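You operate a simulated robot arm through the tools that you are given. There is no shell and no other tool.

The job below is to be done with a simulated robot arm. You get a single attempt, and the scene is never put back.

## Task
Slide the post off the drips, wipe them up with the green cloth, put cloth and mallet on the tray.
Fine: post right in. What is to be rubbed or washed off counts as gone when no trace of it is left.
Where things are to end (x, y in the base frame): green cloth within 0.06 m of [0.76, 0.55]; rubber mallet within 0.06 m of [0.57, 0.6].

It is judged by the outcome, as a careful person would: the job done as asked, and still so three seconds after it is handed in. It fails if anything else is knocked over, pushed out of place, dropped, spilled or broken. Flat cloth is picked up by pressing the open fingertips on it (5 to 10 N) and closing them slowly along it; thin cloth reads only 2 to 8 mm in the jaws.

## Robot
A 7-joint arm with a two-finger parallel gripper, fixed in place. Base frame: the origin is at the foot of the arm, x ahead of it, y to its left, z up. Readings come in m, degrees, newtons and seconds.
With the tool pointing down near the work surface it reaches from about 0.52 to 0.96 m from the base axis. Its first joint turns from -166.0 to 166.0 degrees. Payload 3.91 kg.
The tool frame sits at the grasp point between the pads (the TCP): z along the fingers, y along the line on which they close. The tips reach 0.03 m beyond it. Largest opening 0.11 m; finger width 0.02, thickness 0.01; the body of the gripper, 0.048 by 0.112 m, starts 0.055 m behind the TCP.
Orientation is that of the tool frame in the base frame, as a unit quaternion [x, y, z, w]. With the fingers straight down and closing along the base's y, the tool's x points along the base's -x, its y along +y and its z along -z.

## Interface
- The arm moves only by the tool servo_tool. Its argument "increments" is a list of rows, each a list of 7 numbers: the shift along the base's x, y, z in m, then the turn, a rotation vector about the base's x, y, z in degrees, then the closure, from 0 (fully open) to 1 (shut). In form: [[x, y, z, rx, ry, rz, gripper], ...]. A call has 1 to 20 rows; each row is the pose to reach, as a shift and turn from the pose commanded when the call began. Each row takes 0.2 s and may step no farther than 0.05 m and 8.6 degrees from the row before; otherwise, or with a gripper value out of range, the whole call is refused. Where a pose cannot be reached the arm comes as near as it can. A force on the tool above 50 N (or 10 N above the force at the start of the call, whichever is more), or a blocked arm, ends the call early, and 0.2 s more pass. Each finger travels about 0.072 m/s and halts on what it meets, pressing with about 38 N; the grip force reading is that of the motor and also rises with nothing between the fingers. The clock runs only during rows and for 0.2 s after the last one: add rows that repeat a pose to give the fingers time. It gives the time, the measured TCP pose, the force on the tool (base axes), the opening and the grip force at its end, in the units of the frame above (readings bear some noise), with the torque about the TCP (base axes, N m) and any sound that the robot's microphone picked up.
- Cameras (640 x 400 px; columns grow to the right, rows downward): "scene" is fixed at [0.4038, 0.6487, 1.5847]; the picture's right is [-0.83, -0.56, 0.00], its down [-0.48, 0.71, -0.51] and it looks along [0.29, -0.42, -0.86] (base axes); focal length 341 px, centre (320, 200). "wrist" rides on the gripper at [0.072, 0.017, -0.103] in the tool frame; the picture's right is [-0.23, 0.97, 0.00], its down [-0.76, -0.18, -0.62] and it looks along [-0.61, -0.14, 0.78] (tool axes); focal length 222 px, centre (320, 200). There is no depth. A picture from a camera that has moved, and an enlarged one, comes with that camera's place and axes in the base frame and with its lens. The place of the scene camera against the robot may be out by one fixed shift of up to 0.012 m in any direction.
- get_image(camera): a new picture of that camera. The clock stands still meanwhile.
- slide_trunk(by): slides the trunk up (or, below 0, down) by that many m; the arm rides with it, the base frame stays. It gives what a move gives, with no picture.
- zoom(camera, box): a new picture of the part [left, top, right, bottom] of that camera's present view, enlarged. The clock stands still meanwhile.
- job_done(): hands the job in; it is judged then, once.

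Nothing tells you positions but the pictures and the camera data. Unless the task says otherwise, let go and move clear before handing in.

The tools are called after "Request:" as name(argument=value, ...) on one line, values as JSON. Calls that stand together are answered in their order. servo_tool: Moves the arm, as the interface text tells. Its arguments: {"type":"object","properties":{"increments":{"type":"array"}},"required":["increments"]} The other tools are called the same way: slide_trunk (by) slides the trunk up or down; get_image (camera) takes a picture; zoom (camera, box) takes an enlarged picture of a part of a camera's view; job_done () hands the job in.

At the start:

```text
t: 0.0
tool_pos: [0.5443, 0.1106, 1.1197]
ee_rot: [0.0, 1.0, 0.001, 0.0]
contact_force: [-0.1, -0.3, -0.1]
torque: [-0.02, 0.01, 0.0]
gripper_width: 0.11
finger_force: 0.0
trunk travel left (down, up): [-0.6, 0.082]
```

scene: 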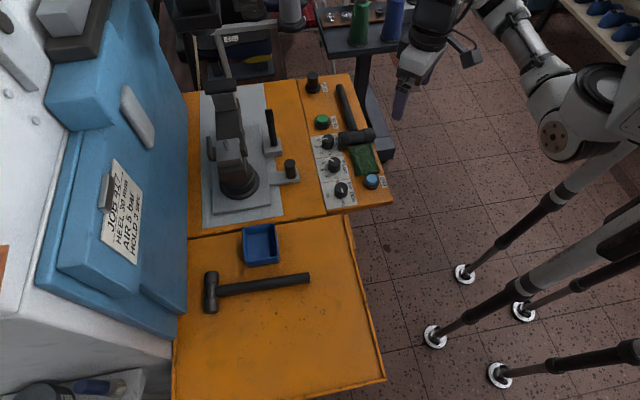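
wrist: 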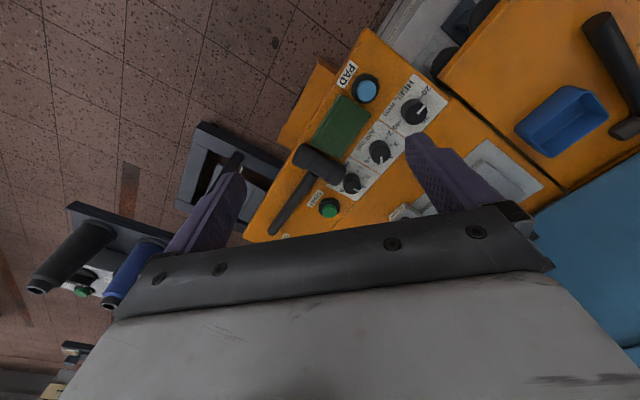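

I see an orange machine bench with a post/slide assembly, a green cloth and a mallet on the control panel, another hammer and blue tray on the lower table. I'll look closer before moving.

Request:
zoom(camera="scene", box=[180, 60, 400, 220])

Request:
zoom(camera="scene", box=[170, 200, 390, 400])

Request:
zoom(camera="wrist", box=[240, 20, 640, 260])

Request:
get_image(camera="scene")

```text
2.50 times, centred on (290, 140) of scene
camera zoom: at [0.4038, 0.6487, 1.5847], right [-0.83, -0.56, 0.0], down [-0.48, 0.71, -0.51], along [0.29, -0.42, -0.86], focal length 852 px, centre (395, 350)
```

zoom: 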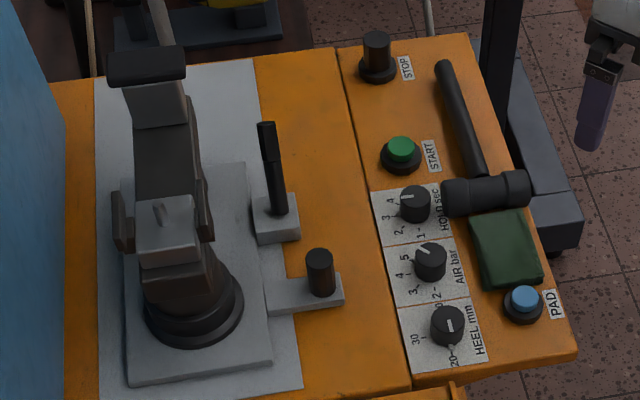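

```text
2.00 times, centred on (280, 300) of scene
camera zoom: at [0.4038, 0.6487, 1.5847], right [-0.83, -0.56, 0.0], down [-0.48, 0.71, -0.51], along [0.29, -0.42, -0.86], focal length 682 px, centre (400, 0)
```

zoom: 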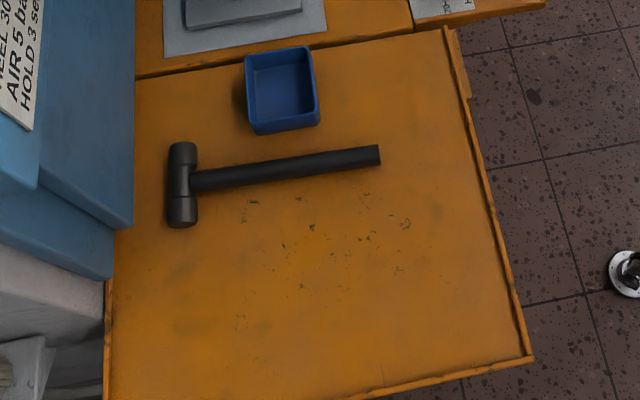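

```text
1.60 times, centred on (440, 140) of wrist
camera zoom: at [0.4727, 0.1265, 1.2218], right [0.23, 0.97, 0.0], down [0.76, -0.18, 0.62], along [0.61, -0.14, -0.78], focal length 355 px, centre (128, 296)
```

zoom: 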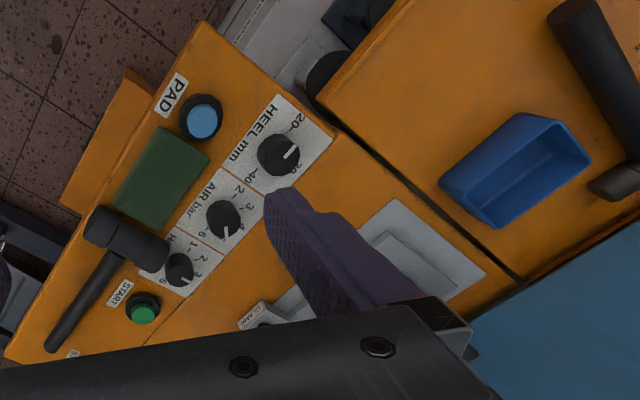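

```text
taken
```

scene: 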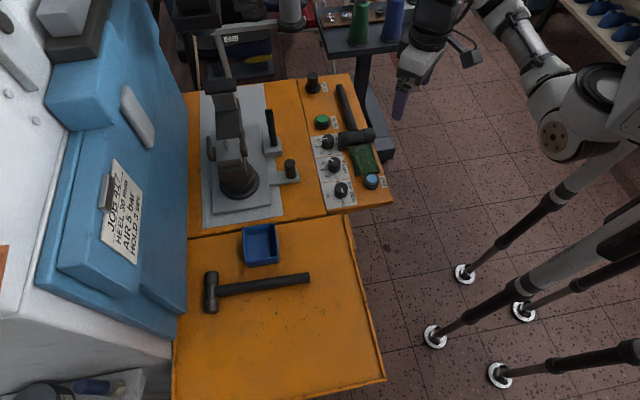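

The bench surface triangulates to z≈0.85, with the post at about (0.85, 0.37) and the mallet and cloth on the panel near (0.62, 0.15). I'll move the wrist camera left at height to view the post and tray.

Request:
servo_tool(increments=[[0, 0.05, 0, 0, 0, 0, 0], [0, 0.1, 0, 0, 0, 0, 0], [0, 0.15, 0, 0, 0, 0, 0], [0, 0.2, 0, 0, 0, 0, 0], [0, 0.2, 0, 0, 0, 0, 0]])

Request:
get_image(camera="wrist")

Request:
get_image(camera="scene")

```text
t: 1.2
tool_pos: [0.5443, 0.3119, 1.1156]
ee_rot: [0.0, 1.0, 0.0, 0.001]
contact_force: [-0.4, -0.7, 0.4]
torque: [-0.04, -0.03, -0.02]
gripper_width: 0.1101
finger_force: 0.0
trunk travel left (down, up): [-0.6, 0.082]
```

```text
taken
camera wrist: at [0.4726, 0.3288, 1.2182], right [0.23, 0.97, 0.0], down [0.76, -0.18, 0.62], along [0.61, -0.14, -0.78], focal length 222 px, centre (320, 200)
```

wrist: 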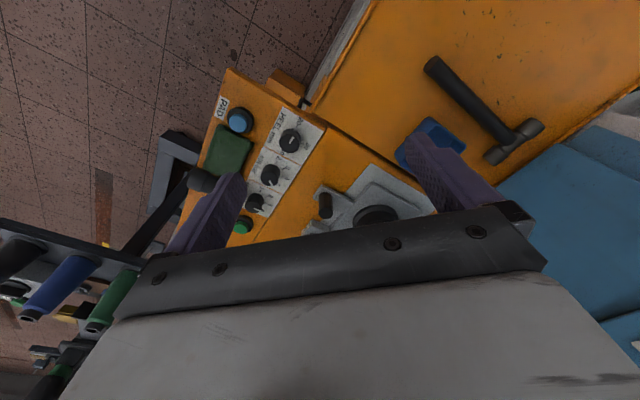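

```text
taken
```

scene: 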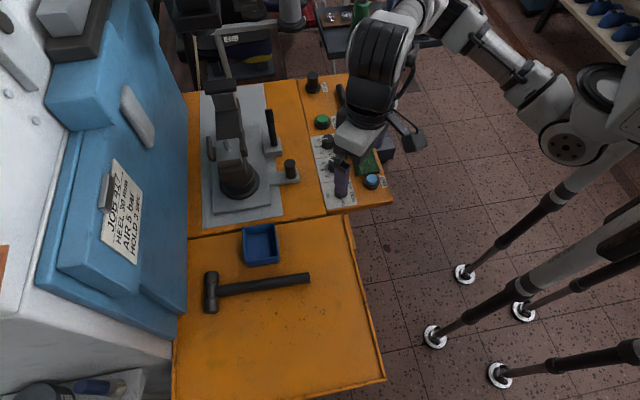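

Bench front edge runs roughly along (-0.68, 0.73), i.e. it's turned ~43°. I'll yaw the hand to align with the bench and tilt the camera toward the post for a closer look.

Request:
servo_tool(increments=[[0, -0.04, 0.01, 0, 0, 8.5, 0], [0, -0.08, 0.02, 0, 0, 17, 0], [0, -0.12, 0.03, 0, 0, 25.5, 0], [0, -0.16, 0.03, 0, 0, 34, 0], [0, -0.16, 0.03, 0, 0, 42.5, 0], [0, -0.16, 0.03, 0, 0, 42.5, 0]])

Request:
servo_tool(increments=[[0, 0, 0, 5.5, -5.9, 0, 0], [0, 0, 0, 11, -11.8, 0, 0], [0, 0, 0, 16.5, -17.7, 0, 0], [0, 0, 0, 16.5, -17.7, 0, 0]])

Request:
get_image(camera="wrist")

```text
t: 2.6
tool_pos: [0.5436, 0.1507, 1.1478]
ee_rot: [-0.363, 0.932, 0.001, 0.0]
contact_force: [-1.1, 0.2, 1.3]
torque: [-0.02, 0.01, -0.02]
gripper_width: 0.1102
finger_force: 0.2
trunk travel left (down, up): [-0.6, 0.082]
```

```text
t: 3.6
tool_pos: [0.5438, 0.1505, 1.1506]
ee_rot: [-0.354, 0.911, 0.078, 0.196]
contact_force: [0.1, 0.3, -0.2]
torque: [-0.02, 0.02, -0.01]
gripper_width: 0.11
finger_force: 0.1
trunk travel left (down, up): [-0.6, 0.082]
```

```text
taken
camera wrist: at [0.4532, 0.0901, 1.213], right [-0.51, 0.86, 0.1], down [0.45, 0.16, 0.88], along [0.74, 0.49, -0.46], focal length 222 px, centre (320, 200)
```

wrist: 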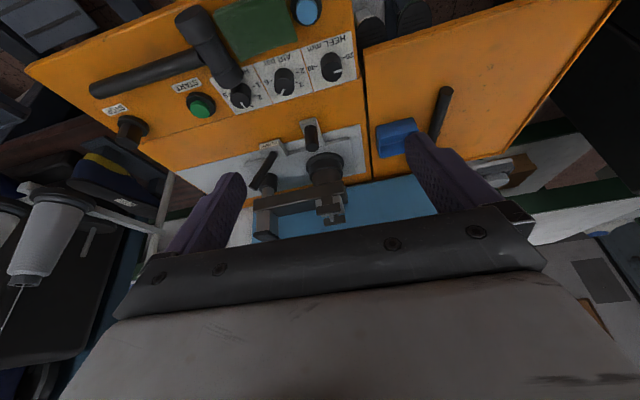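

Request:
zoom(camera="wrist", box=[220, 90, 420, 250])

Request:
zoom(camera="scene", box=[190, 70, 310, 230])

Request:
zoom(camera="wrist", box=[40, 0, 380, 160])

```text
2.50 times, centred on (320, 170) of wrist
camera zoom: at [0.4532, 0.0901, 1.213], right [-0.51, 0.86, 0.1], down [0.45, 0.16, 0.88], along [0.74, 0.49, -0.46], focal length 555 px, centre (320, 275)
```

zoom: 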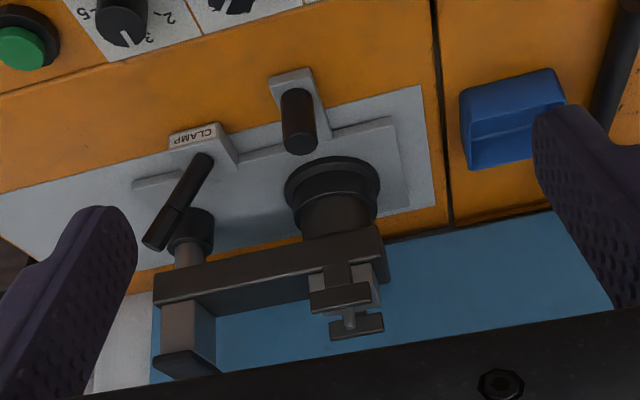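

```text
2.50 times, centred on (250, 150) of scene
camera zoom: at [0.4038, 0.6487, 1.5847], right [-0.83, -0.56, 0.0], down [-0.48, 0.71, -0.51], along [0.29, -0.42, -0.86], focal length 852 px, centre (495, 325)
```

zoom: 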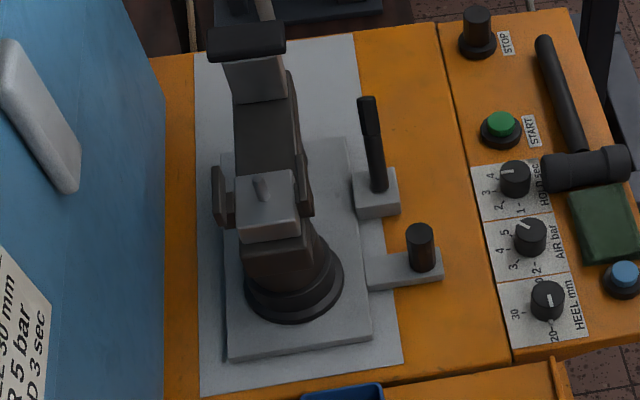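

```text
1.88 times, centred on (210, 80) of wrist
camera zoom: at [0.4532, 0.0901, 1.213], right [-0.51, 0.86, 0.1], down [0.45, 0.16, 0.88], along [0.74, 0.49, -0.46], focal length 418 px, centre (527, 426)
```

zoom: 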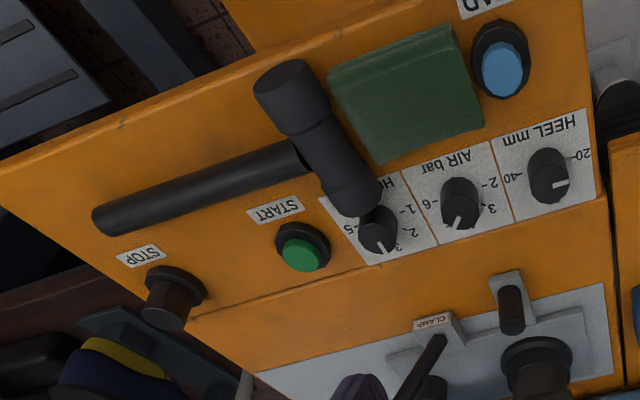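

The post stands on a carriage plate on a grey bed with a black knob on a tongue, and beside it is a lever labelled CLAMP. I'll go closer to see how the clamp and tongue relate and whether drips peek out.

Request:
servo_tool(increments=[[0.035, 0.03, -0.015, 0, 0, 0, 0], [0.07, 0.06, -0.03, 0, 0, 0, 0], [0.1, 0.09, -0.05, 0, 0, 0, 0], [0.1, 0.09, -0.05, 0, 0, 0, 0]])

Request:
get_image(camera="wrist")

Request:
zoom(camera="wrist", box=[200, 60, 440, 220])

```text
t: 4.6
tool_pos: [0.6436, 0.2383, 1.099]
ee_rot: [-0.353, 0.912, 0.076, 0.195]
contact_force: [-0.4, -0.2, -0.4]
torque: [-0.01, 0.01, -0.03]
gripper_width: 0.11
finger_force: 0.0
trunk travel left (down, up): [-0.6, 0.082]
```

```text
taken
camera wrist: at [0.552, 0.1769, 1.1623], right [-0.51, 0.86, 0.1], down [0.45, 0.16, 0.88], along [0.74, 0.49, -0.46], focal length 222 px, centre (320, 200)
```

wrist: 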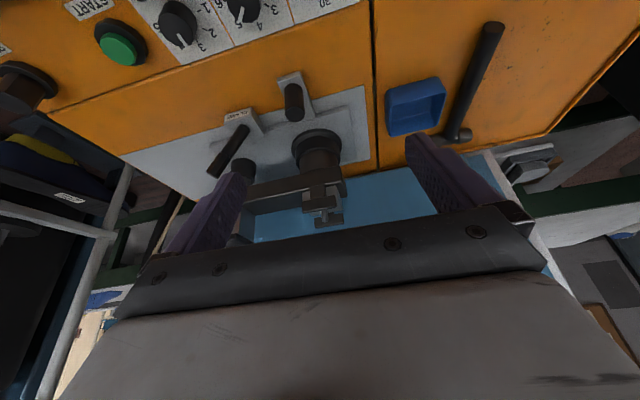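

```text
2.50 times, centred on (320, 140) of wrist
camera zoom: at [0.552, 0.1769, 1.1623], right [-0.51, 0.86, 0.1], down [0.45, 0.16, 0.88], along [0.74, 0.49, -0.46], focal length 555 px, centre (320, 350)
```

zoom: 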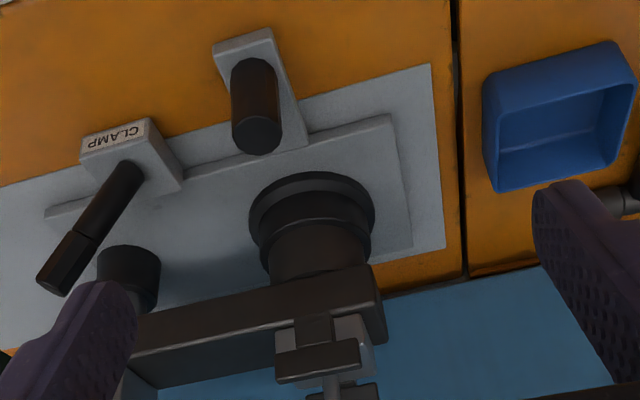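

The carriage sits with its tongue about 6 cm short of the clamp block; the knob is near (0.745, 0.280), top z≈0.91, with the lever at (0.846, 0.227). I'll straighten the hand, close the fingers and come down on the tray side of the knob to test gently whether the carriage slides.

Request:
servo_tool(increments=[[0.02, 0.02, 0, -5.5, 5.9, 0, 0.3], [0.04, 0.04, 0, -11, 11.8, 0, 0.6], [0.07, 0.075, 0, -16.5, 17.7, 0, 1], [0.07, 0.075, -0.04, -16.5, 17.7, 0, 1], [0.07, 0.075, -0.08, -16.5, 17.7, 0, 1], [0.07, 0.075, -0.11, -16.5, 17.7, 0, 1], [0.07, 0.075, -0.11, -16.5, 17.7, 0, 1]])

Request:
get_image(camera="scene")

Request:
get_image(camera="wrist")

```text
t: 6.2
tool_pos: [0.7146, 0.3135, 0.9894]
ee_rot: [-0.363, 0.932, -0.001, 0.0]
contact_force: [0.1, -0.1, -1.0]
torque: [0.0, 0.01, -0.01]
gripper_width: 0.0
finger_force: 37.5
trunk travel left (down, up): [-0.6, 0.082]
```

```text
taken
```

scene: 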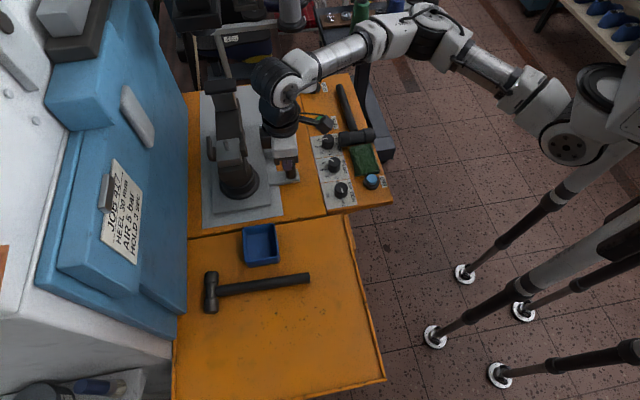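

```text
taken
camera wrist: at [0.6507, 0.2777, 1.0931], right [-0.49, 0.87, 0.0], down [0.68, 0.38, 0.62], along [0.54, 0.31, -0.78], focal length 222 px, centre (320, 200)
```

wrist: 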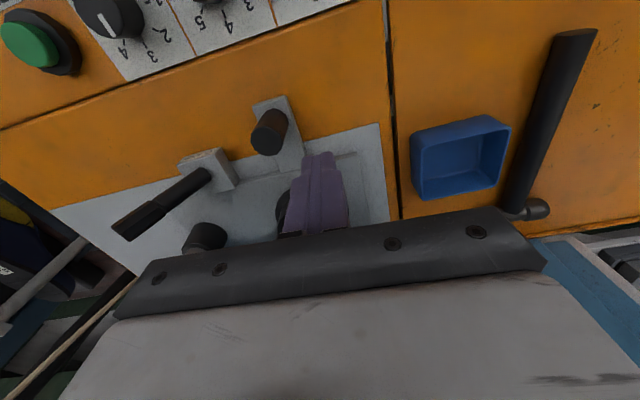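

The closed fingers are about 4 cm to the tray side of the knob. I'll lower beside it and push gently along the bed (direction (0.707, -0.707)).

Request:
servo_tool(increments=[[0, -0.002, -0.03, 0, 0, 1, 1], [0, -0.004, -0.055, 0, 0, 2, 1], [0, -0.004, -0.073, 0, 0, 2, 1], [0, -0.004, -0.073, 0, 0, 2, 1]])

Request:
servo_tool(increments=[[0.007, -0.007, 0, 0, 0, 0, 1], [0.012, -0.012, 0, 0, 0, 0, 1], [0.016, -0.016, 0, 0, 0, 0, 1], [0.02, -0.02, 0, 0, 0, 0, 1]])

Request:
get_image(camera="wrist")

Request:
get_image(camera="scene")

```text
t: 7.2
tool_pos: [0.7158, 0.3111, 0.9187]
ee_rot: [-0.379, 0.925, 0.0, -0.001]
contact_force: [-0.4, 0.1, -0.2]
torque: [-0.04, 0.04, 0.02]
gripper_width: 0.0
finger_force: 37.7
trunk travel left (down, up): [-0.6, 0.082]
```

```text
t: 8.2
tool_pos: [0.7351, 0.2893, 0.9153]
ee_rot: [-0.377, 0.926, 0.0, 0.0]
contact_force: [-0.1, 0.1, -0.6]
torque: [0.0, -0.01, 0.0]
gripper_width: 0.0
finger_force: 37.6
trunk travel left (down, up): [-0.6, 0.082]
```

```text
taken
camera wrist: at [0.6724, 0.2508, 1.0188], right [-0.52, 0.85, 0.0], down [0.67, 0.41, 0.62], along [0.53, 0.32, -0.78], focal length 222 px, centre (320, 200)
```

wrist: 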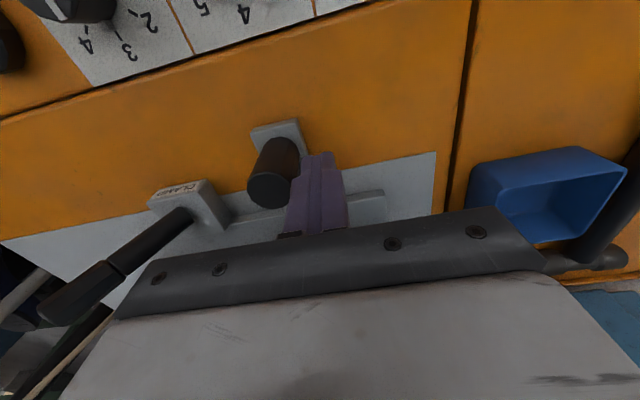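

```text
taken
```

scene: 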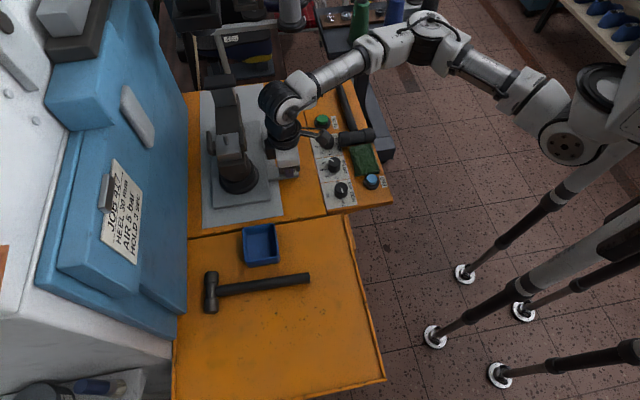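

No force felt yet; checking whether the carriage has moved.

Request:
zoom(camera="scene", box=[190, 70, 310, 230])

Request:
zoom(camera="wrist", box=[140, 100, 440, 250])

```text
2.50 times, centred on (250, 150) of scene
camera zoom: at [0.4038, 0.6487, 1.5847], right [-0.83, -0.56, 0.0], down [-0.48, 0.71, -0.51], along [0.29, -0.42, -0.86], focal length 852 px, centre (495, 325)
```

zoom: 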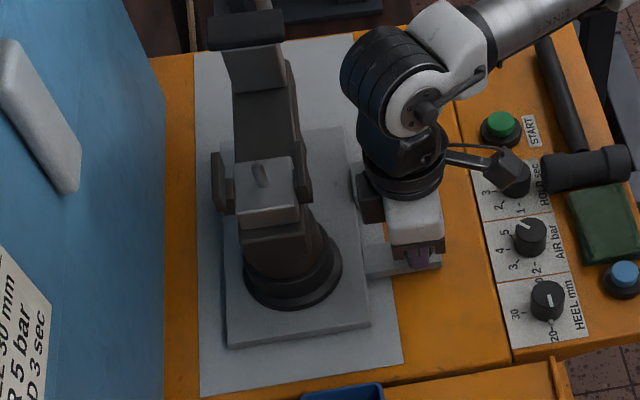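

```text
2.13 times, centred on (290, 175) of wrist
camera zoom: at [0.6724, 0.2508, 1.0188], right [-0.52, 0.85, 0.0], down [0.67, 0.41, 0.62], along [0.53, 0.32, -0.78], focal length 474 px, centre (384, 253)
```

zoom: 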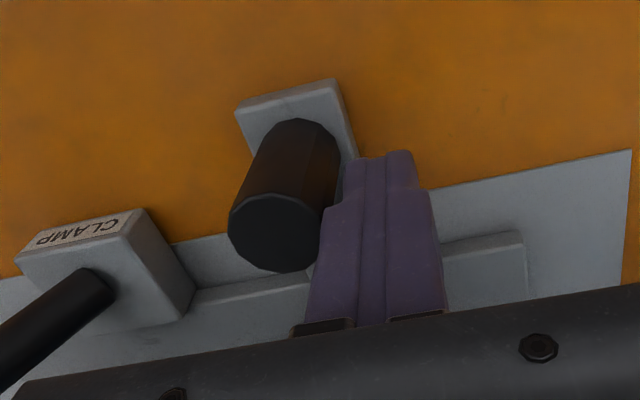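

The carriage slides freely (it moved ~1 cm), so it isn't clamped. I'll keep pushing slowly until it meets its stop.

Request:
servo_tool(increments=[[0.005, -0.005, 0, 0, 0, 0, 1], [0.01, -0.01, 0, 0, 0, 0, 1], [0.015, -0.015, 0, 0, 0, 0, 1], [0.02, -0.02, 0, 0, 0, 0, 1], [0.02, -0.02, 0, 0, 0, 0, 1]])

Request:
zoom(camera="scene", box=[190, 70, 310, 230])

Request:
zoom(camera="wrist", box=[80, 60, 480, 260])

```text
t: 9.4
tool_pos: [0.755, 0.27, 0.9157]
ee_rot: [-0.379, 0.925, -0.001, 0.0]
contact_force: [0.0, -0.4, 0.7]
torque: [-0.02, 0.0, 0.03]
gripper_width: 0.0002
finger_force: 37.9
trunk travel left (down, up): [-0.6, 0.082]
```

```text
2.50 times, centred on (250, 150) of scene
camera zoom: at [0.4038, 0.6487, 1.5847], right [-0.83, -0.56, 0.0], down [-0.48, 0.71, -0.51], along [0.29, -0.42, -0.86], focal length 852 px, centre (495, 325)
```

zoom: 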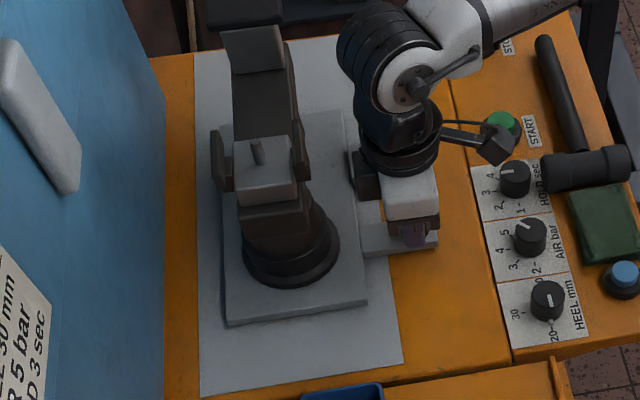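

```text
1.60 times, centred on (280, 160) of wrist
camera zoom: at [0.6917, 0.2319, 1.0183], right [-0.52, 0.85, 0.0], down [0.67, 0.41, 0.62], along [0.53, 0.32, -0.78], focal length 355 px, centre (384, 264)
```

zoom: 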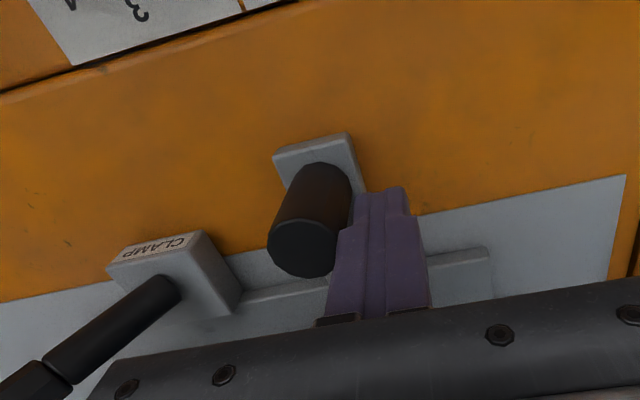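

Request:
servo_tool(increments=[[0.005, -0.005, 0, 0, 0, 0, 1], [0.01, -0.01, 0, 0, 0, 0, 1], [0.015, -0.015, 0, 0, 0, 0, 1], [0.02, -0.02, 0, 0, 0, 0, 1], [0.02, -0.02, 0, 0, 0, 0, 1]])

Request:
zoom(camera="scene", box=[190, 70, 310, 230])

Request:
zoom(camera="wrist", box=[80, 60, 480, 260])

```text
t: 10.6
tool_pos: [0.7742, 0.2504, 0.916]
ee_rot: [-0.377, 0.926, 0.0, 0.0]
contact_force: [1.1, 0.0, -0.2]
torque: [-0.01, -0.01, 0.01]
gripper_width: 0.0
finger_force: 37.8
trunk travel left (down, up): [-0.6, 0.082]
```

```text
2.50 times, centred on (250, 150) of scene
camera zoom: at [0.4038, 0.6487, 1.5847], right [-0.83, -0.56, 0.0], down [-0.48, 0.71, -0.51], along [0.29, -0.42, -0.86], focal length 852 px, centre (495, 325)
```

zoom: 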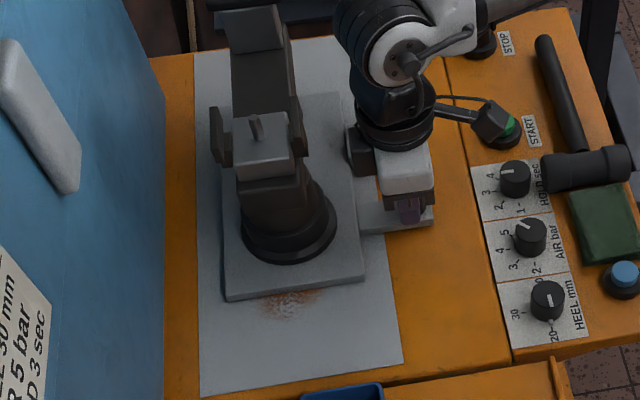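

```text
1.60 times, centred on (280, 160) of wrist
camera zoom: at [0.7117, 0.2124, 1.0195], right [-0.52, 0.85, 0.0], down [0.67, 0.41, 0.62], along [0.53, 0.32, -0.78], focal length 355 px, centre (384, 264)
```

zoom: 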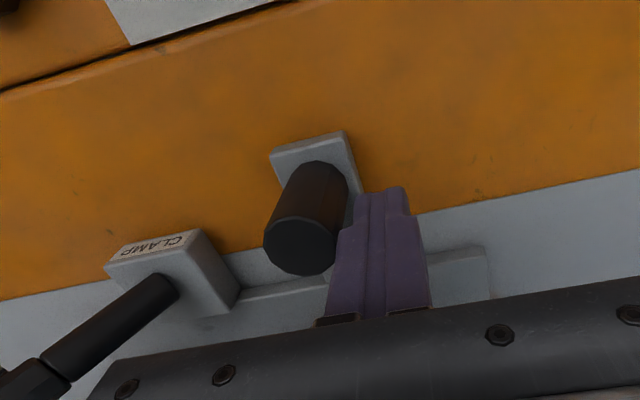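

Reddish drips are appearing on the bed, and the clamp block travels with the carriage. Keep pushing toward the end stop.

Request:
servo_tool(increments=[[0.006, -0.006, 0, 0, 0, 0, 1], [0.012, -0.012, 0, 0, 0, 0, 1], [0.018, -0.018, 0, 0, 0, 0, 1], [0.024, -0.024, 0, 0, 0, 0, 1], [0.03, -0.03, 0, 0, 0, 0, 1], [0.03, -0.03, 0, 0, 0, 0, 1]])

Request:
zoom(camera="scene", box=[190, 70, 310, 230])

```text
t: 12.0
tool_pos: [0.8046, 0.2172, 0.9166]
ee_rot: [-0.378, 0.926, -0.001, 0.001]
contact_force: [1.2, -1.0, 4.7]
torque: [-0.05, -0.02, 0.01]
gripper_width: 0.0
finger_force: 37.9
trunk travel left (down, up): [-0.6, 0.082]
```

```text
2.50 times, centred on (250, 150) of scene
camera zoom: at [0.4038, 0.6487, 1.5847], right [-0.83, -0.56, 0.0], down [-0.48, 0.71, -0.51], along [0.29, -0.42, -0.86], focal length 852 px, centre (495, 325)
```

zoom: 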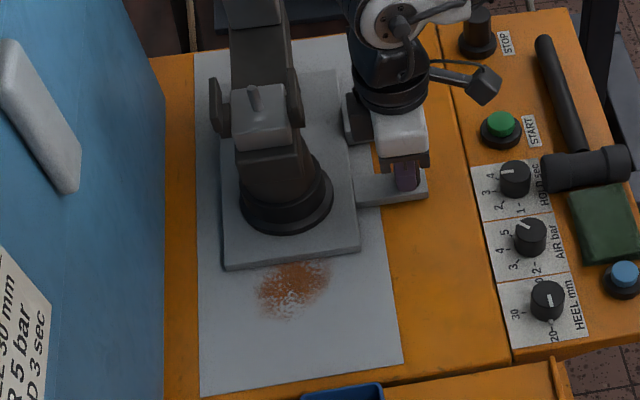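

Drips are now fully uncovered; continue to the stop.

Request:
servo_tool(increments=[[0.006, -0.006, 0, 0, 0, 0, 1], [0.012, -0.012, 0, 0, 0, 0, 1], [0.018, -0.018, 0, 0, 0, 0, 1], [0.024, -0.024, 0, 0, 0, 0, 1], [0.03, -0.03, 0, 0, 0, 0, 1], [0.03, -0.03, 0, 0, 0, 0, 1]])

Request:
zoom(camera="scene", box=[190, 70, 310, 230])

Request:
get_image(camera="wrist")

```text
t: 13.4
tool_pos: [0.8348, 0.1884, 0.918]
ee_rot: [-0.377, 0.926, 0.0, 0.001]
contact_force: [0.6, -2.8, 4.6]
torque: [-0.06, 0.03, -0.03]
gripper_width: 0.0
finger_force: 37.6
trunk travel left (down, up): [-0.6, 0.082]
```

```text
2.50 times, centred on (250, 150) of scene
camera zoom: at [0.4038, 0.6487, 1.5847], right [-0.83, -0.56, 0.0], down [-0.48, 0.71, -0.51], along [0.29, -0.42, -0.86], focal length 852 px, centre (495, 325)
```

zoom: 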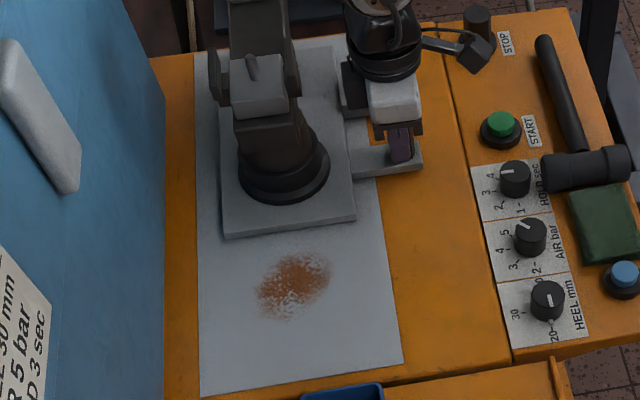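

```text
taken
camera wrist: at [0.7711, 0.1505, 1.0195], right [-0.52, 0.85, 0.0], down [0.67, 0.41, 0.62], along [0.53, 0.32, -0.78], focal length 222 px, centre (320, 200)
```

wrist: 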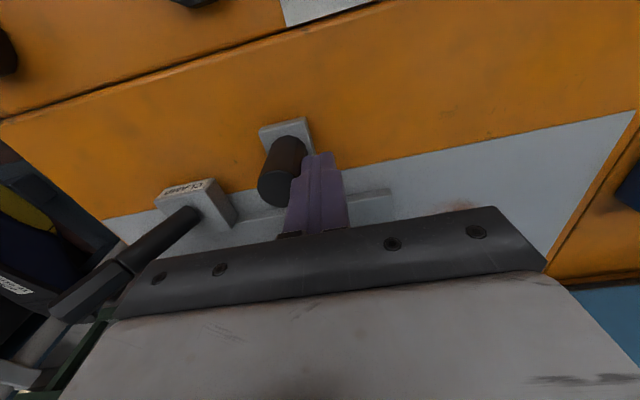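

Request:
servo_tool(increments=[[0.005, -0.005, 0, 0, 0, 0, 1], [0.01, -0.01, 0, 0, 0, 0, 1], [0.015, -0.015, 0, 0, 0, 0, 1], [0.015, -0.015, 0, 0, 0, 0, 1]])

Request:
zoom(camera="scene", box=[190, 70, 310, 230])

Request:
get_image(camera="wrist")

```text
t: 14.4
tool_pos: [0.8395, 0.1855, 0.9163]
ee_rot: [-0.379, 0.925, 0.0, 0.0]
contact_force: [1.1, -0.9, 1.7]
torque: [-0.02, 0.02, -0.01]
gripper_width: 0.0
finger_force: 37.5
out of reach, approached as far as the arm can: row 2, 3, 4
trunk travel left (down, up): [-0.6, 0.082]
```

```text
2.50 times, centred on (250, 150) of scene
camera zoom: at [0.4038, 0.6487, 1.5847], right [-0.83, -0.56, 0.0], down [-0.48, 0.71, -0.51], along [0.29, -0.42, -0.86], focal length 852 px, centre (495, 325)
```

zoom: 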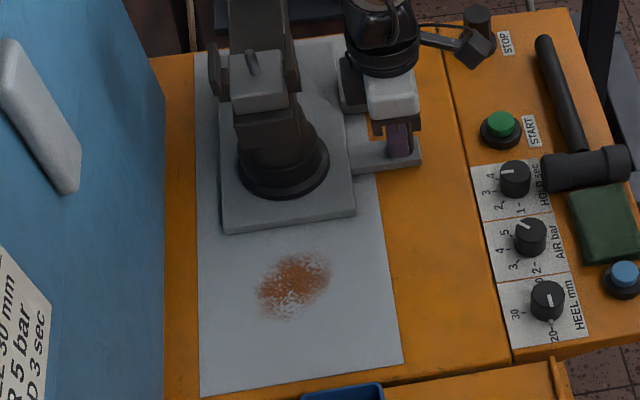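

```text
taken
camera wrist: at [0.7761, 0.1468, 1.0195], right [-0.52, 0.85, 0.0], down [0.67, 0.41, 0.62], along [0.53, 0.32, -0.78], focal length 222 px, centre (320, 200)
```

wrist: 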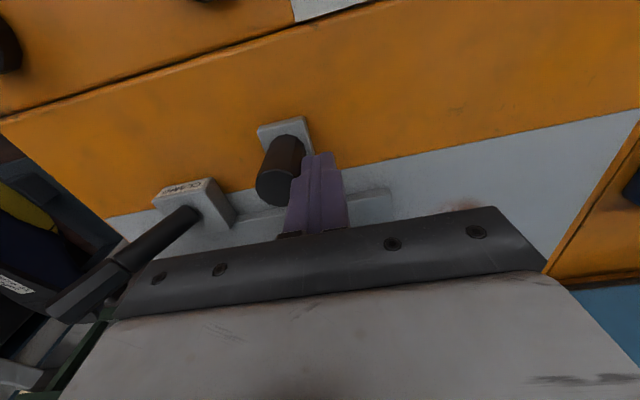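

The arm hit its reach limit here, not the carriage stop. I'll back off, lift, and lower the trunk to gain reach.

Request:
servo_tool(increments=[[-0.015, 0.015, 0, 0, 0, 0, 1], [-0.015, 0.015, 0.05, 0, 0, 0, 1], [-0.03, 0.02, 0.1, 0, 0, 0, 1], [-0.05, 0.03, 0.15, 0, 0, 0, 1], [-0.07, 0.04, 0.2, 0, 0, 0, 1], [-0.07, 0.04, 0.2, 0, 0, 0, 1]])

Request:
get_image(camera="scene")

```text
refused: row 3 steps farther than a row can; nothing moved
```

```text
taken
```

scene: 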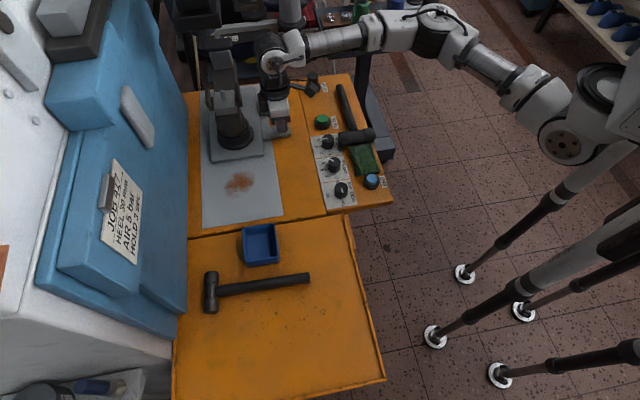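

Request:
servo_tool(increments=[[-0.015, 0.015, 0, 0, 0, 0, 1], [-0.02, 0.02, 0.045, 0, 0, 0, 1], [-0.03, 0.025, 0.09, 0, 0, 0, 1], [-0.04, 0.03, 0.135, 0, 0, 0, 1], [-0.05, 0.035, 0.18, 0, 0, 0, 1], [-0.05, 0.035, 0.18, 0, 0, 0, 1]])

Request:
slide_trunk(by=-0.15)

Request:
get_image(camera="scene")

```text
t: 15.8
tool_pos: [0.8035, 0.1876, 1.0294]
ee_rot: [-0.355, 0.932, -0.046, -0.06]
contact_force: [-0.8, -0.2, 0.3]
torque: [0.0, -0.01, 0.04]
gripper_width: 0.0001
finger_force: 37.7
trunk travel left (down, up): [-0.6, 0.082]
stopped in row 6: the arm was blocked; the commanded pose is now the measured one
```

```text
t: 17.5
tool_pos: [0.8004, 0.1905, 0.8871]
ee_rot: [-0.358, 0.931, -0.047, -0.052]
contact_force: [-0.2, 0.9, 0.7]
torque: [0.01, 0.01, 0.04]
gripper_width: 0.0
finger_force: 37.6
trunk travel left (down, up): [-0.45, 0.232]
```

```text
taken
```

scene: 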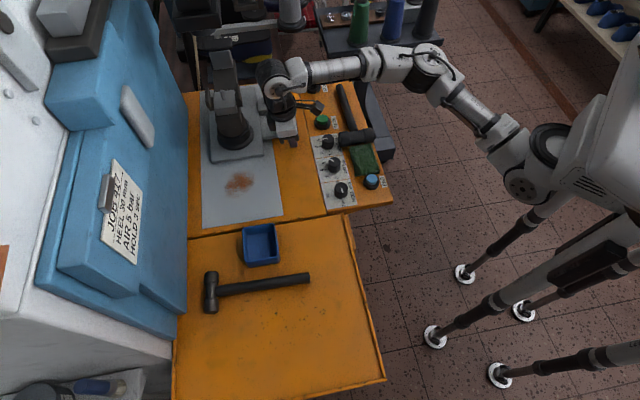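

The lift had been blocked, so the trunk drop brought the tip low but with no contact. I'll raise the hand a little and re-square it, then check the view.

Request:
servo_tool(increments=[[-0.005, 0.005, 0.03, 0, 0, 0, 1], [-0.005, 0.005, 0.05, 0, 0, 0, 1], [-0.005, 0.005, 0.05, 0, 0, 0, 1]])

Request:
zoom(camera="scene", box=[190, 40, 350, 200])

Request:
get_image(camera="wrist")

```text
t: 18.3
tool_pos: [0.7947, 0.1961, 0.9383]
ee_rot: [-0.358, 0.931, -0.046, -0.053]
contact_force: [-0.8, 0.4, 0.5]
torque: [0.02, 0.01, 0.02]
gripper_width: 0.0001
finger_force: 38.0
trunk travel left (down, up): [-0.45, 0.232]
```

```text
2.50 times, centred on (270, 120) of scene
camera zoom: at [0.4038, 0.6487, 1.5847], right [-0.83, -0.56, 0.0], down [-0.48, 0.71, -0.51], along [0.29, -0.42, -0.86], focal length 852 px, centre (445, 400)
```

zoom: 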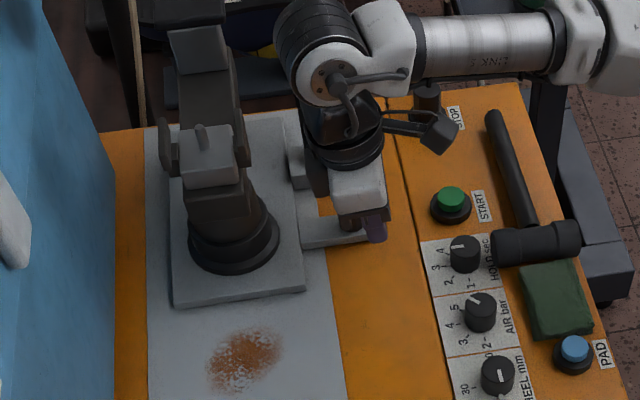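

```text
taken
camera wrist: at [0.7364, 0.1746, 1.0492], right [-0.49, 0.87, -0.08], down [0.72, 0.45, 0.53], along [0.49, 0.2, -0.85], focal length 222 px, centre (320, 200)
```

wrist: 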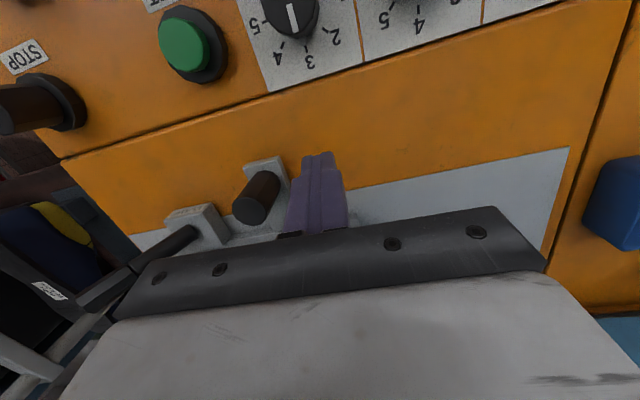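

Nothing was disturbed. I'll square the hand, re-place the fingers behind the knob and continue pushing.

Request:
servo_tool(increments=[[0.01, 0.0, 0, 3.6, -1.8, 1.2, 1], [0.028, 0.004, 0, 7.2, -3.6, 2.5, 1], [0.03, 0.004, -0.02, 7.2, -3.6, 2.5, 1], [0.03, 0.004, -0.02, 7.2, -3.6, 2.5, 1]])

Request:
get_image(camera="wrist")

```text
t: 19.3
tool_pos: [0.8264, 0.1988, 0.9171]
ee_rot: [-0.38, 0.925, -0.001, 0.001]
contact_force: [0.4, -0.1, 0.5]
torque: [0.03, -0.02, -0.02]
gripper_width: 0.0003
finger_force: 37.8
trunk travel left (down, up): [-0.45, 0.232]
```

```text
taken
camera wrist: at [0.7624, 0.1609, 1.0205], right [-0.52, 0.85, 0.0], down [0.67, 0.41, 0.62], along [0.53, 0.33, -0.78], focal length 222 px, centre (320, 200)
```

wrist: 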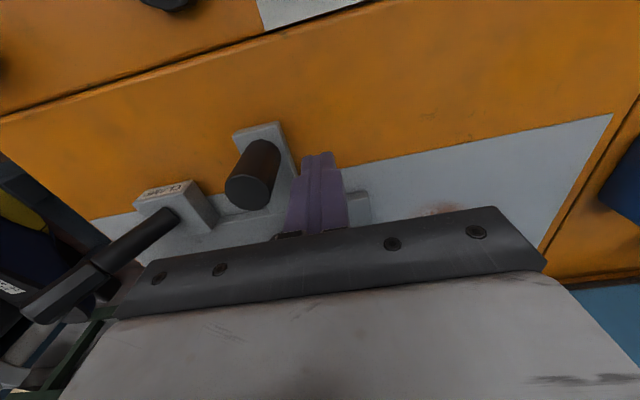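

Request:
servo_tool(increments=[[0.006, -0.006, 0, 0, 0, 0, 1], [0.012, -0.012, 0, 0, 0, 0, 1], [0.018, -0.018, 0, 0, 0, 0, 1], [0.024, -0.024, 0, 0, 0, 0, 1], [0.024, -0.024, 0, 0, 0, 0, 1]])

Request:
zoom(camera="scene", box=[190, 40, 350, 200])

Request:
get_image(camera="wrist")

```text
t: 20.5
tool_pos: [0.827, 0.1937, 0.9188]
ee_rot: [-0.378, 0.926, -0.001, 0.0]
contact_force: [0.8, -0.4, 0.6]
torque: [-0.01, -0.01, 0.02]
gripper_width: 0.0
finger_force: 37.9
out of reach, approached as far as the arm can: row 1, 2, 3, 4, 5
trunk travel left (down, up): [-0.45, 0.232]
```

```text
2.50 times, centred on (270, 120) of scene
camera zoom: at [0.4038, 0.6487, 1.5847], right [-0.83, -0.56, 0.0], down [-0.48, 0.71, -0.51], along [0.29, -0.42, -0.86], focal length 852 px, centre (445, 400)
```

zoom: 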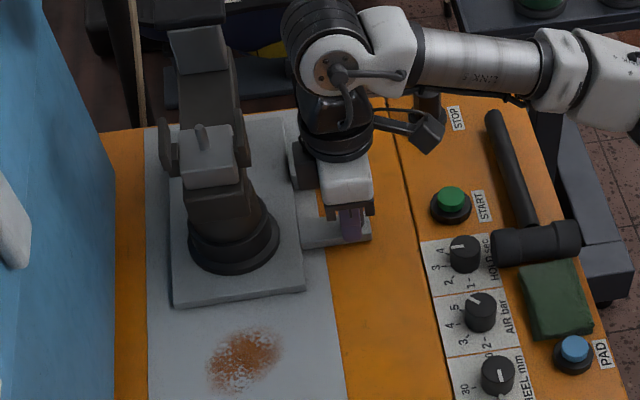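

```text
taken
camera wrist: at [0.765, 0.1557, 1.0205], right [-0.52, 0.85, 0.0], down [0.67, 0.41, 0.62], along [0.53, 0.32, -0.78], focal length 222 px, centre (320, 200)
```

wrist: 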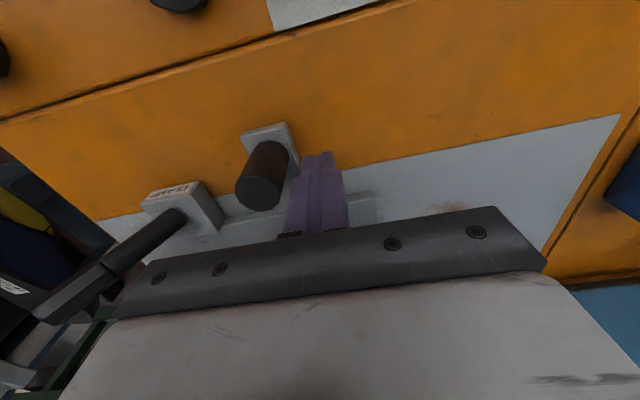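

Lowering the trunk made reach slightly worse, so this looks like a wrist limit from the 45° yaw. I'll lift, turn the hand back to yaw 0 and grip the round knob instead.

Request:
servo_tool(increments=[[-0.01, 0.01, 0.03, 0, 0, 0, 1], [-0.01, 0.01, 0.06, 0, 0, -8, 1], [-0.01, 0.01, 0.08, 0, 0, -16, 1], [-0.01, 0.01, 0.08, 0, 0, -24, 0.8], [-0.01, 0.01, 0.08, 0, 0, -32, 0.6], [-0.01, 0.01, 0.08, 0, 0, -40, 0.5], [-0.01, 0.01, 0.08, 0, 0, -45, 0.5], [-0.01, 0.01, 0.08, 0, 0, -45, 0.5]])

Request:
get_image(camera="wrist")

Request:
get_image(camera="scene")

```text
t: 22.3
tool_pos: [0.817, 0.2008, 0.9967]
ee_rot: [0.005, 1.0, -0.001, 0.001]
contact_force: [0.9, -0.6, 0.9]
torque: [-0.01, 0.01, 0.0]
gripper_width: 0.055
finger_force: 0.1
trunk travel left (down, up): [-0.45, 0.232]
```

```text
taken
camera wrist: at [0.7445, 0.2188, 1.0995], right [0.24, 0.97, 0.0], down [0.76, -0.18, 0.62], along [0.61, -0.15, -0.78], focal length 222 px, centre (320, 200)
```

wrist: 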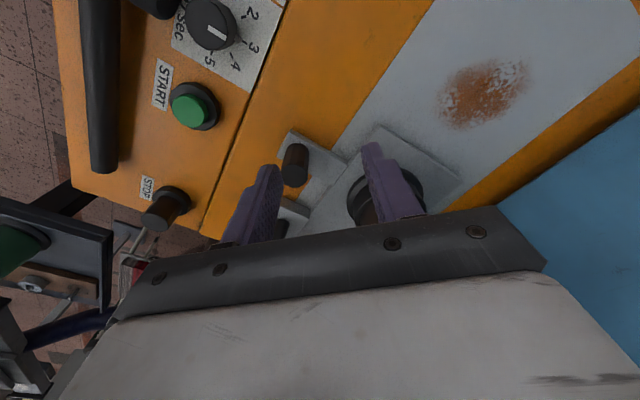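

```text
taken
```

scene: 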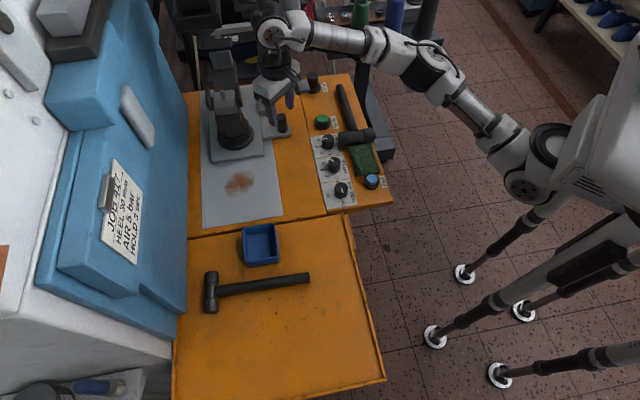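

Request:
zoom(camera="wrist", box=[220, 100, 480, 240])

```text
2.46 times, centred on (350, 170) of wrist
camera zoom: at [0.7445, 0.2188, 1.0995], right [0.24, 0.97, 0.0], down [0.76, -0.18, 0.62], along [0.61, -0.15, -0.78], focal length 547 px, centre (246, 274)
```

zoom: 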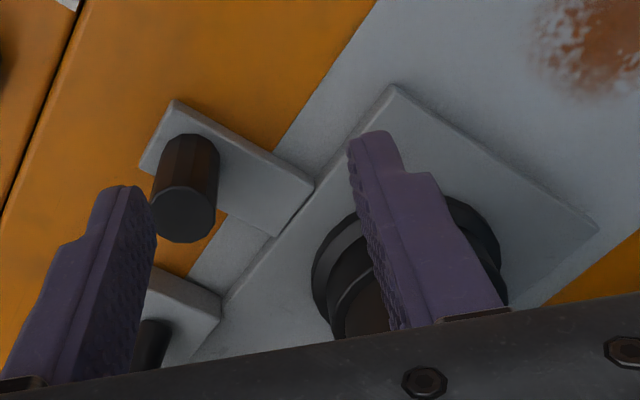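

The knob top is at about (0.857, 0.166). I'll move over it with jaws 5.5 cm open, descend and grip.

Request:
servo_tool(increments=[[0.02, -0.017, 0, 0, 0, 0, 0.5], [0.04, -0.034, 0, 0, 0, 0, 0.5], [0.04, -0.034, 0, 0, 0, 0, 0.5]])

Request:
zoom(camera="wrist", box=[220, 100, 480, 240])

Request:
zoom(camera="scene", box=[190, 40, 350, 200])

```text
t: 23.1
tool_pos: [0.8545, 0.1662, 0.9962]
ee_rot: [0.004, 1.0, -0.002, 0.0]
contact_force: [0.3, 0.0, -0.6]
torque: [-0.01, 0.01, 0.02]
gripper_width: 0.0552
finger_force: 0.0
trunk travel left (down, up): [-0.45, 0.232]
```

```text
2.46 times, centred on (350, 170) of wrist
camera zoom: at [0.7828, 0.1841, 1.0983], right [0.23, 0.97, 0.0], down [0.76, -0.18, 0.62], along [0.61, -0.15, -0.78], focal length 547 px, centre (246, 274)
```

zoom: 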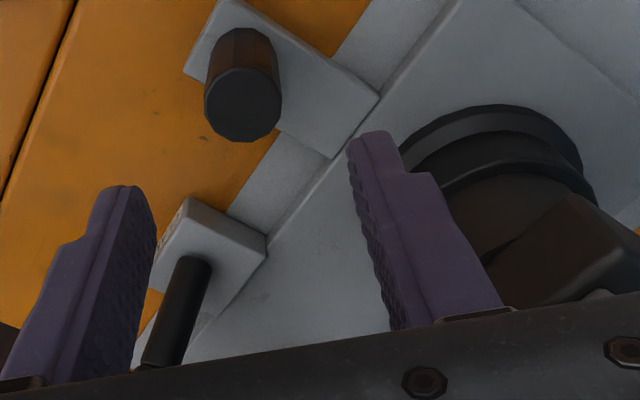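

```text
2.50 times, centred on (270, 120) of scene
camera zoom: at [0.4038, 0.6487, 1.5847], right [-0.83, -0.56, 0.0], down [-0.48, 0.71, -0.51], along [0.29, -0.42, -0.86], focal length 852 px, centre (445, 400)
```

zoom: 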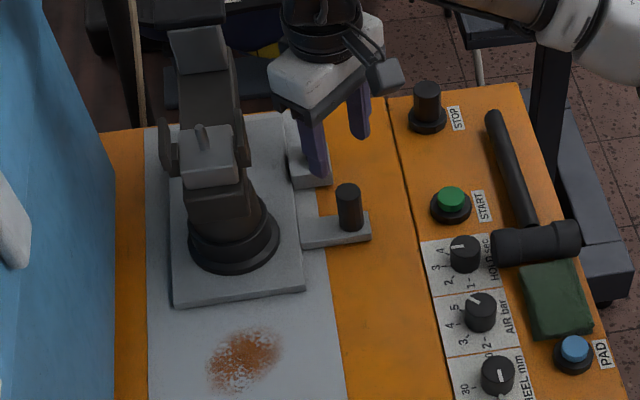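

The TCP projects exactly over the knob and the lever is ~12 cm away. Descending and gripping.

Request:
servo_tool(increments=[[0.001, 0, -0.04, 0, 0, 0, 0.5], [0.001, 0, -0.08, 0, 0, 0, 0.5], [0.001, 0, -0.08, 0, 0, 0, 0.6], [0.001, 0, -0.08, 0, 0, 0, 0.75], [0.001, 0, -0.08, 0, 0, 0, 0.8], [0.001, 0, -0.08, 0, 0, 0, 0.8], [0.001, 0, -0.08, 0, 0, 0, 0.8]])

Request:
zoom(camera="wrist", box=[220, 100, 480, 240])

```text
t: 24.7
tool_pos: [0.8547, 0.1687, 0.9151]
ee_rot: [0.004, 1.0, -0.001, -0.001]
contact_force: [-16.7, -15.5, -5.9]
torque: [0.49, 0.13, -0.13]
gripper_width: 0.0278
finger_force: 45.0
trunk travel left (down, up): [-0.45, 0.232]
```

```text
2.46 times, centred on (350, 170) of wrist
camera zoom: at [0.783, 0.1861, 1.0183], right [0.23, 0.97, 0.0], down [0.76, -0.18, 0.62], along [0.6, -0.15, -0.78], focal length 547 px, centre (246, 274)
```

zoom: 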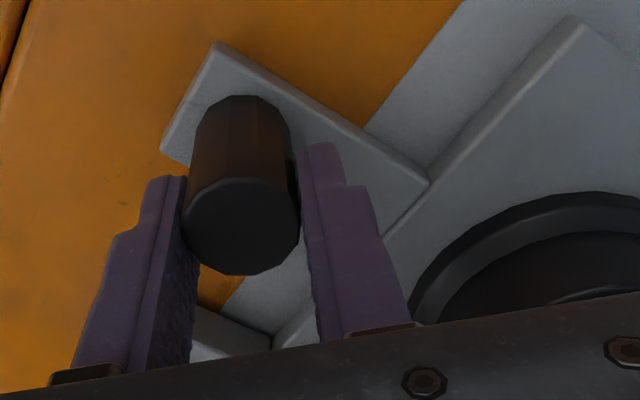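

Knob gripped (28 mm). There's a side load of ~20 N, so I'll ease slightly outward and pull along the bed.

Request:
servo_tool(increments=[[-0.0015, -0.0015, 0, 0, 0, 0, 0.8], [-0.0015, -0.0015, 0, 0, 0, 0, 0.8]])

Request:
servo_tool(increments=[[0.004, -0.004, 0, 0, 0, 0, 0.8], [0.008, -0.008, 0, 0, 0, 0, 0.8], [0.012, -0.012, 0, 0, 0, 0, 0.8], [0.012, -0.012, 0, 0, 0, 0, 0.8]])

Request:
zoom(camera="scene", box=[190, 40, 350, 200])

```text
t: 25.3
tool_pos: [0.8544, 0.1669, 0.9152]
ee_rot: [0.002, 1.0, 0.001, 0.001]
contact_force: [3.2, 4.4, -2.9]
torque: [-0.64, 0.47, -0.09]
gripper_width: 0.0276
finger_force: 44.9
trunk travel left (down, up): [-0.45, 0.232]
```

```text
t: 26.3
tool_pos: [0.8684, 0.1546, 0.9166]
ee_rot: [0.003, 1.0, 0.0, 0.001]
contact_force: [14.8, 12.2, 3.7]
torque: [-0.12, 0.1, 0.0]
gripper_width: 0.0275
finger_force: 45.0
trunk travel left (down, up): [-0.45, 0.232]
```

```text
2.50 times, centred on (270, 120) of scene
camera zoom: at [0.4038, 0.6487, 1.5847], right [-0.83, -0.56, 0.0], down [-0.48, 0.71, -0.51], along [0.29, -0.42, -0.86], focal length 852 px, centre (445, 400)
```

zoom: 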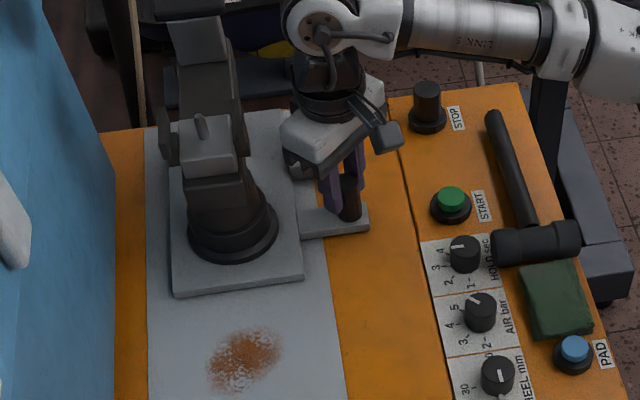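

Sliding; side force tells me the bed direction is nearer (0.74, -0.67). Continue with that correction.

Request:
servo_tool(increments=[[0.001, 0.001, 0, 0, 0, 0, 0.8], [0.006, -0.0035, 0, 0, 0, 0, 0.8], [0.011, -0.008, 0, 0, 0, 0, 0.8], [0.016, -0.0125, 0, 0, 0, 0, 0.8], [0.016, -0.0125, 0, 0, 0, 0, 0.8]])

Request:
zoom(camera="scene", box=[190, 40, 350, 200])

```text
t: 27.5
tool_pos: [0.8833, 0.1435, 0.9153]
ee_rot: [0.004, 1.0, 0.001, 0.003]
contact_force: [-1.0, 27.0, 1.8]
torque: [0.07, -0.2, -0.21]
gripper_width: 0.0362
finger_force: 14.2
trunk travel left (down, up): [-0.45, 0.232]
```

```text
2.50 times, centred on (270, 120) of scene
camera zoom: at [0.4038, 0.6487, 1.5847], right [-0.83, -0.56, 0.0], down [-0.48, 0.71, -0.51], along [0.29, -0.42, -0.86], focal length 852 px, centre (445, 400)
```

zoom: 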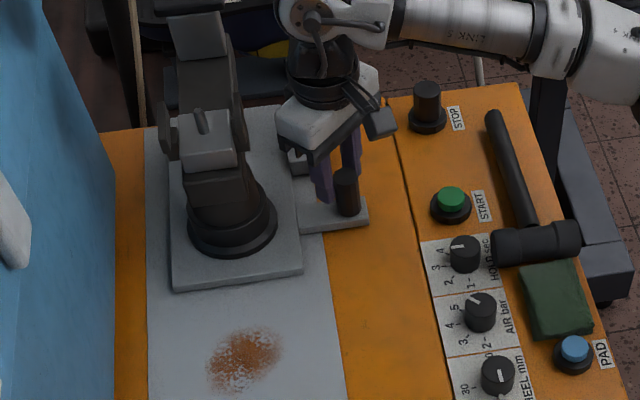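

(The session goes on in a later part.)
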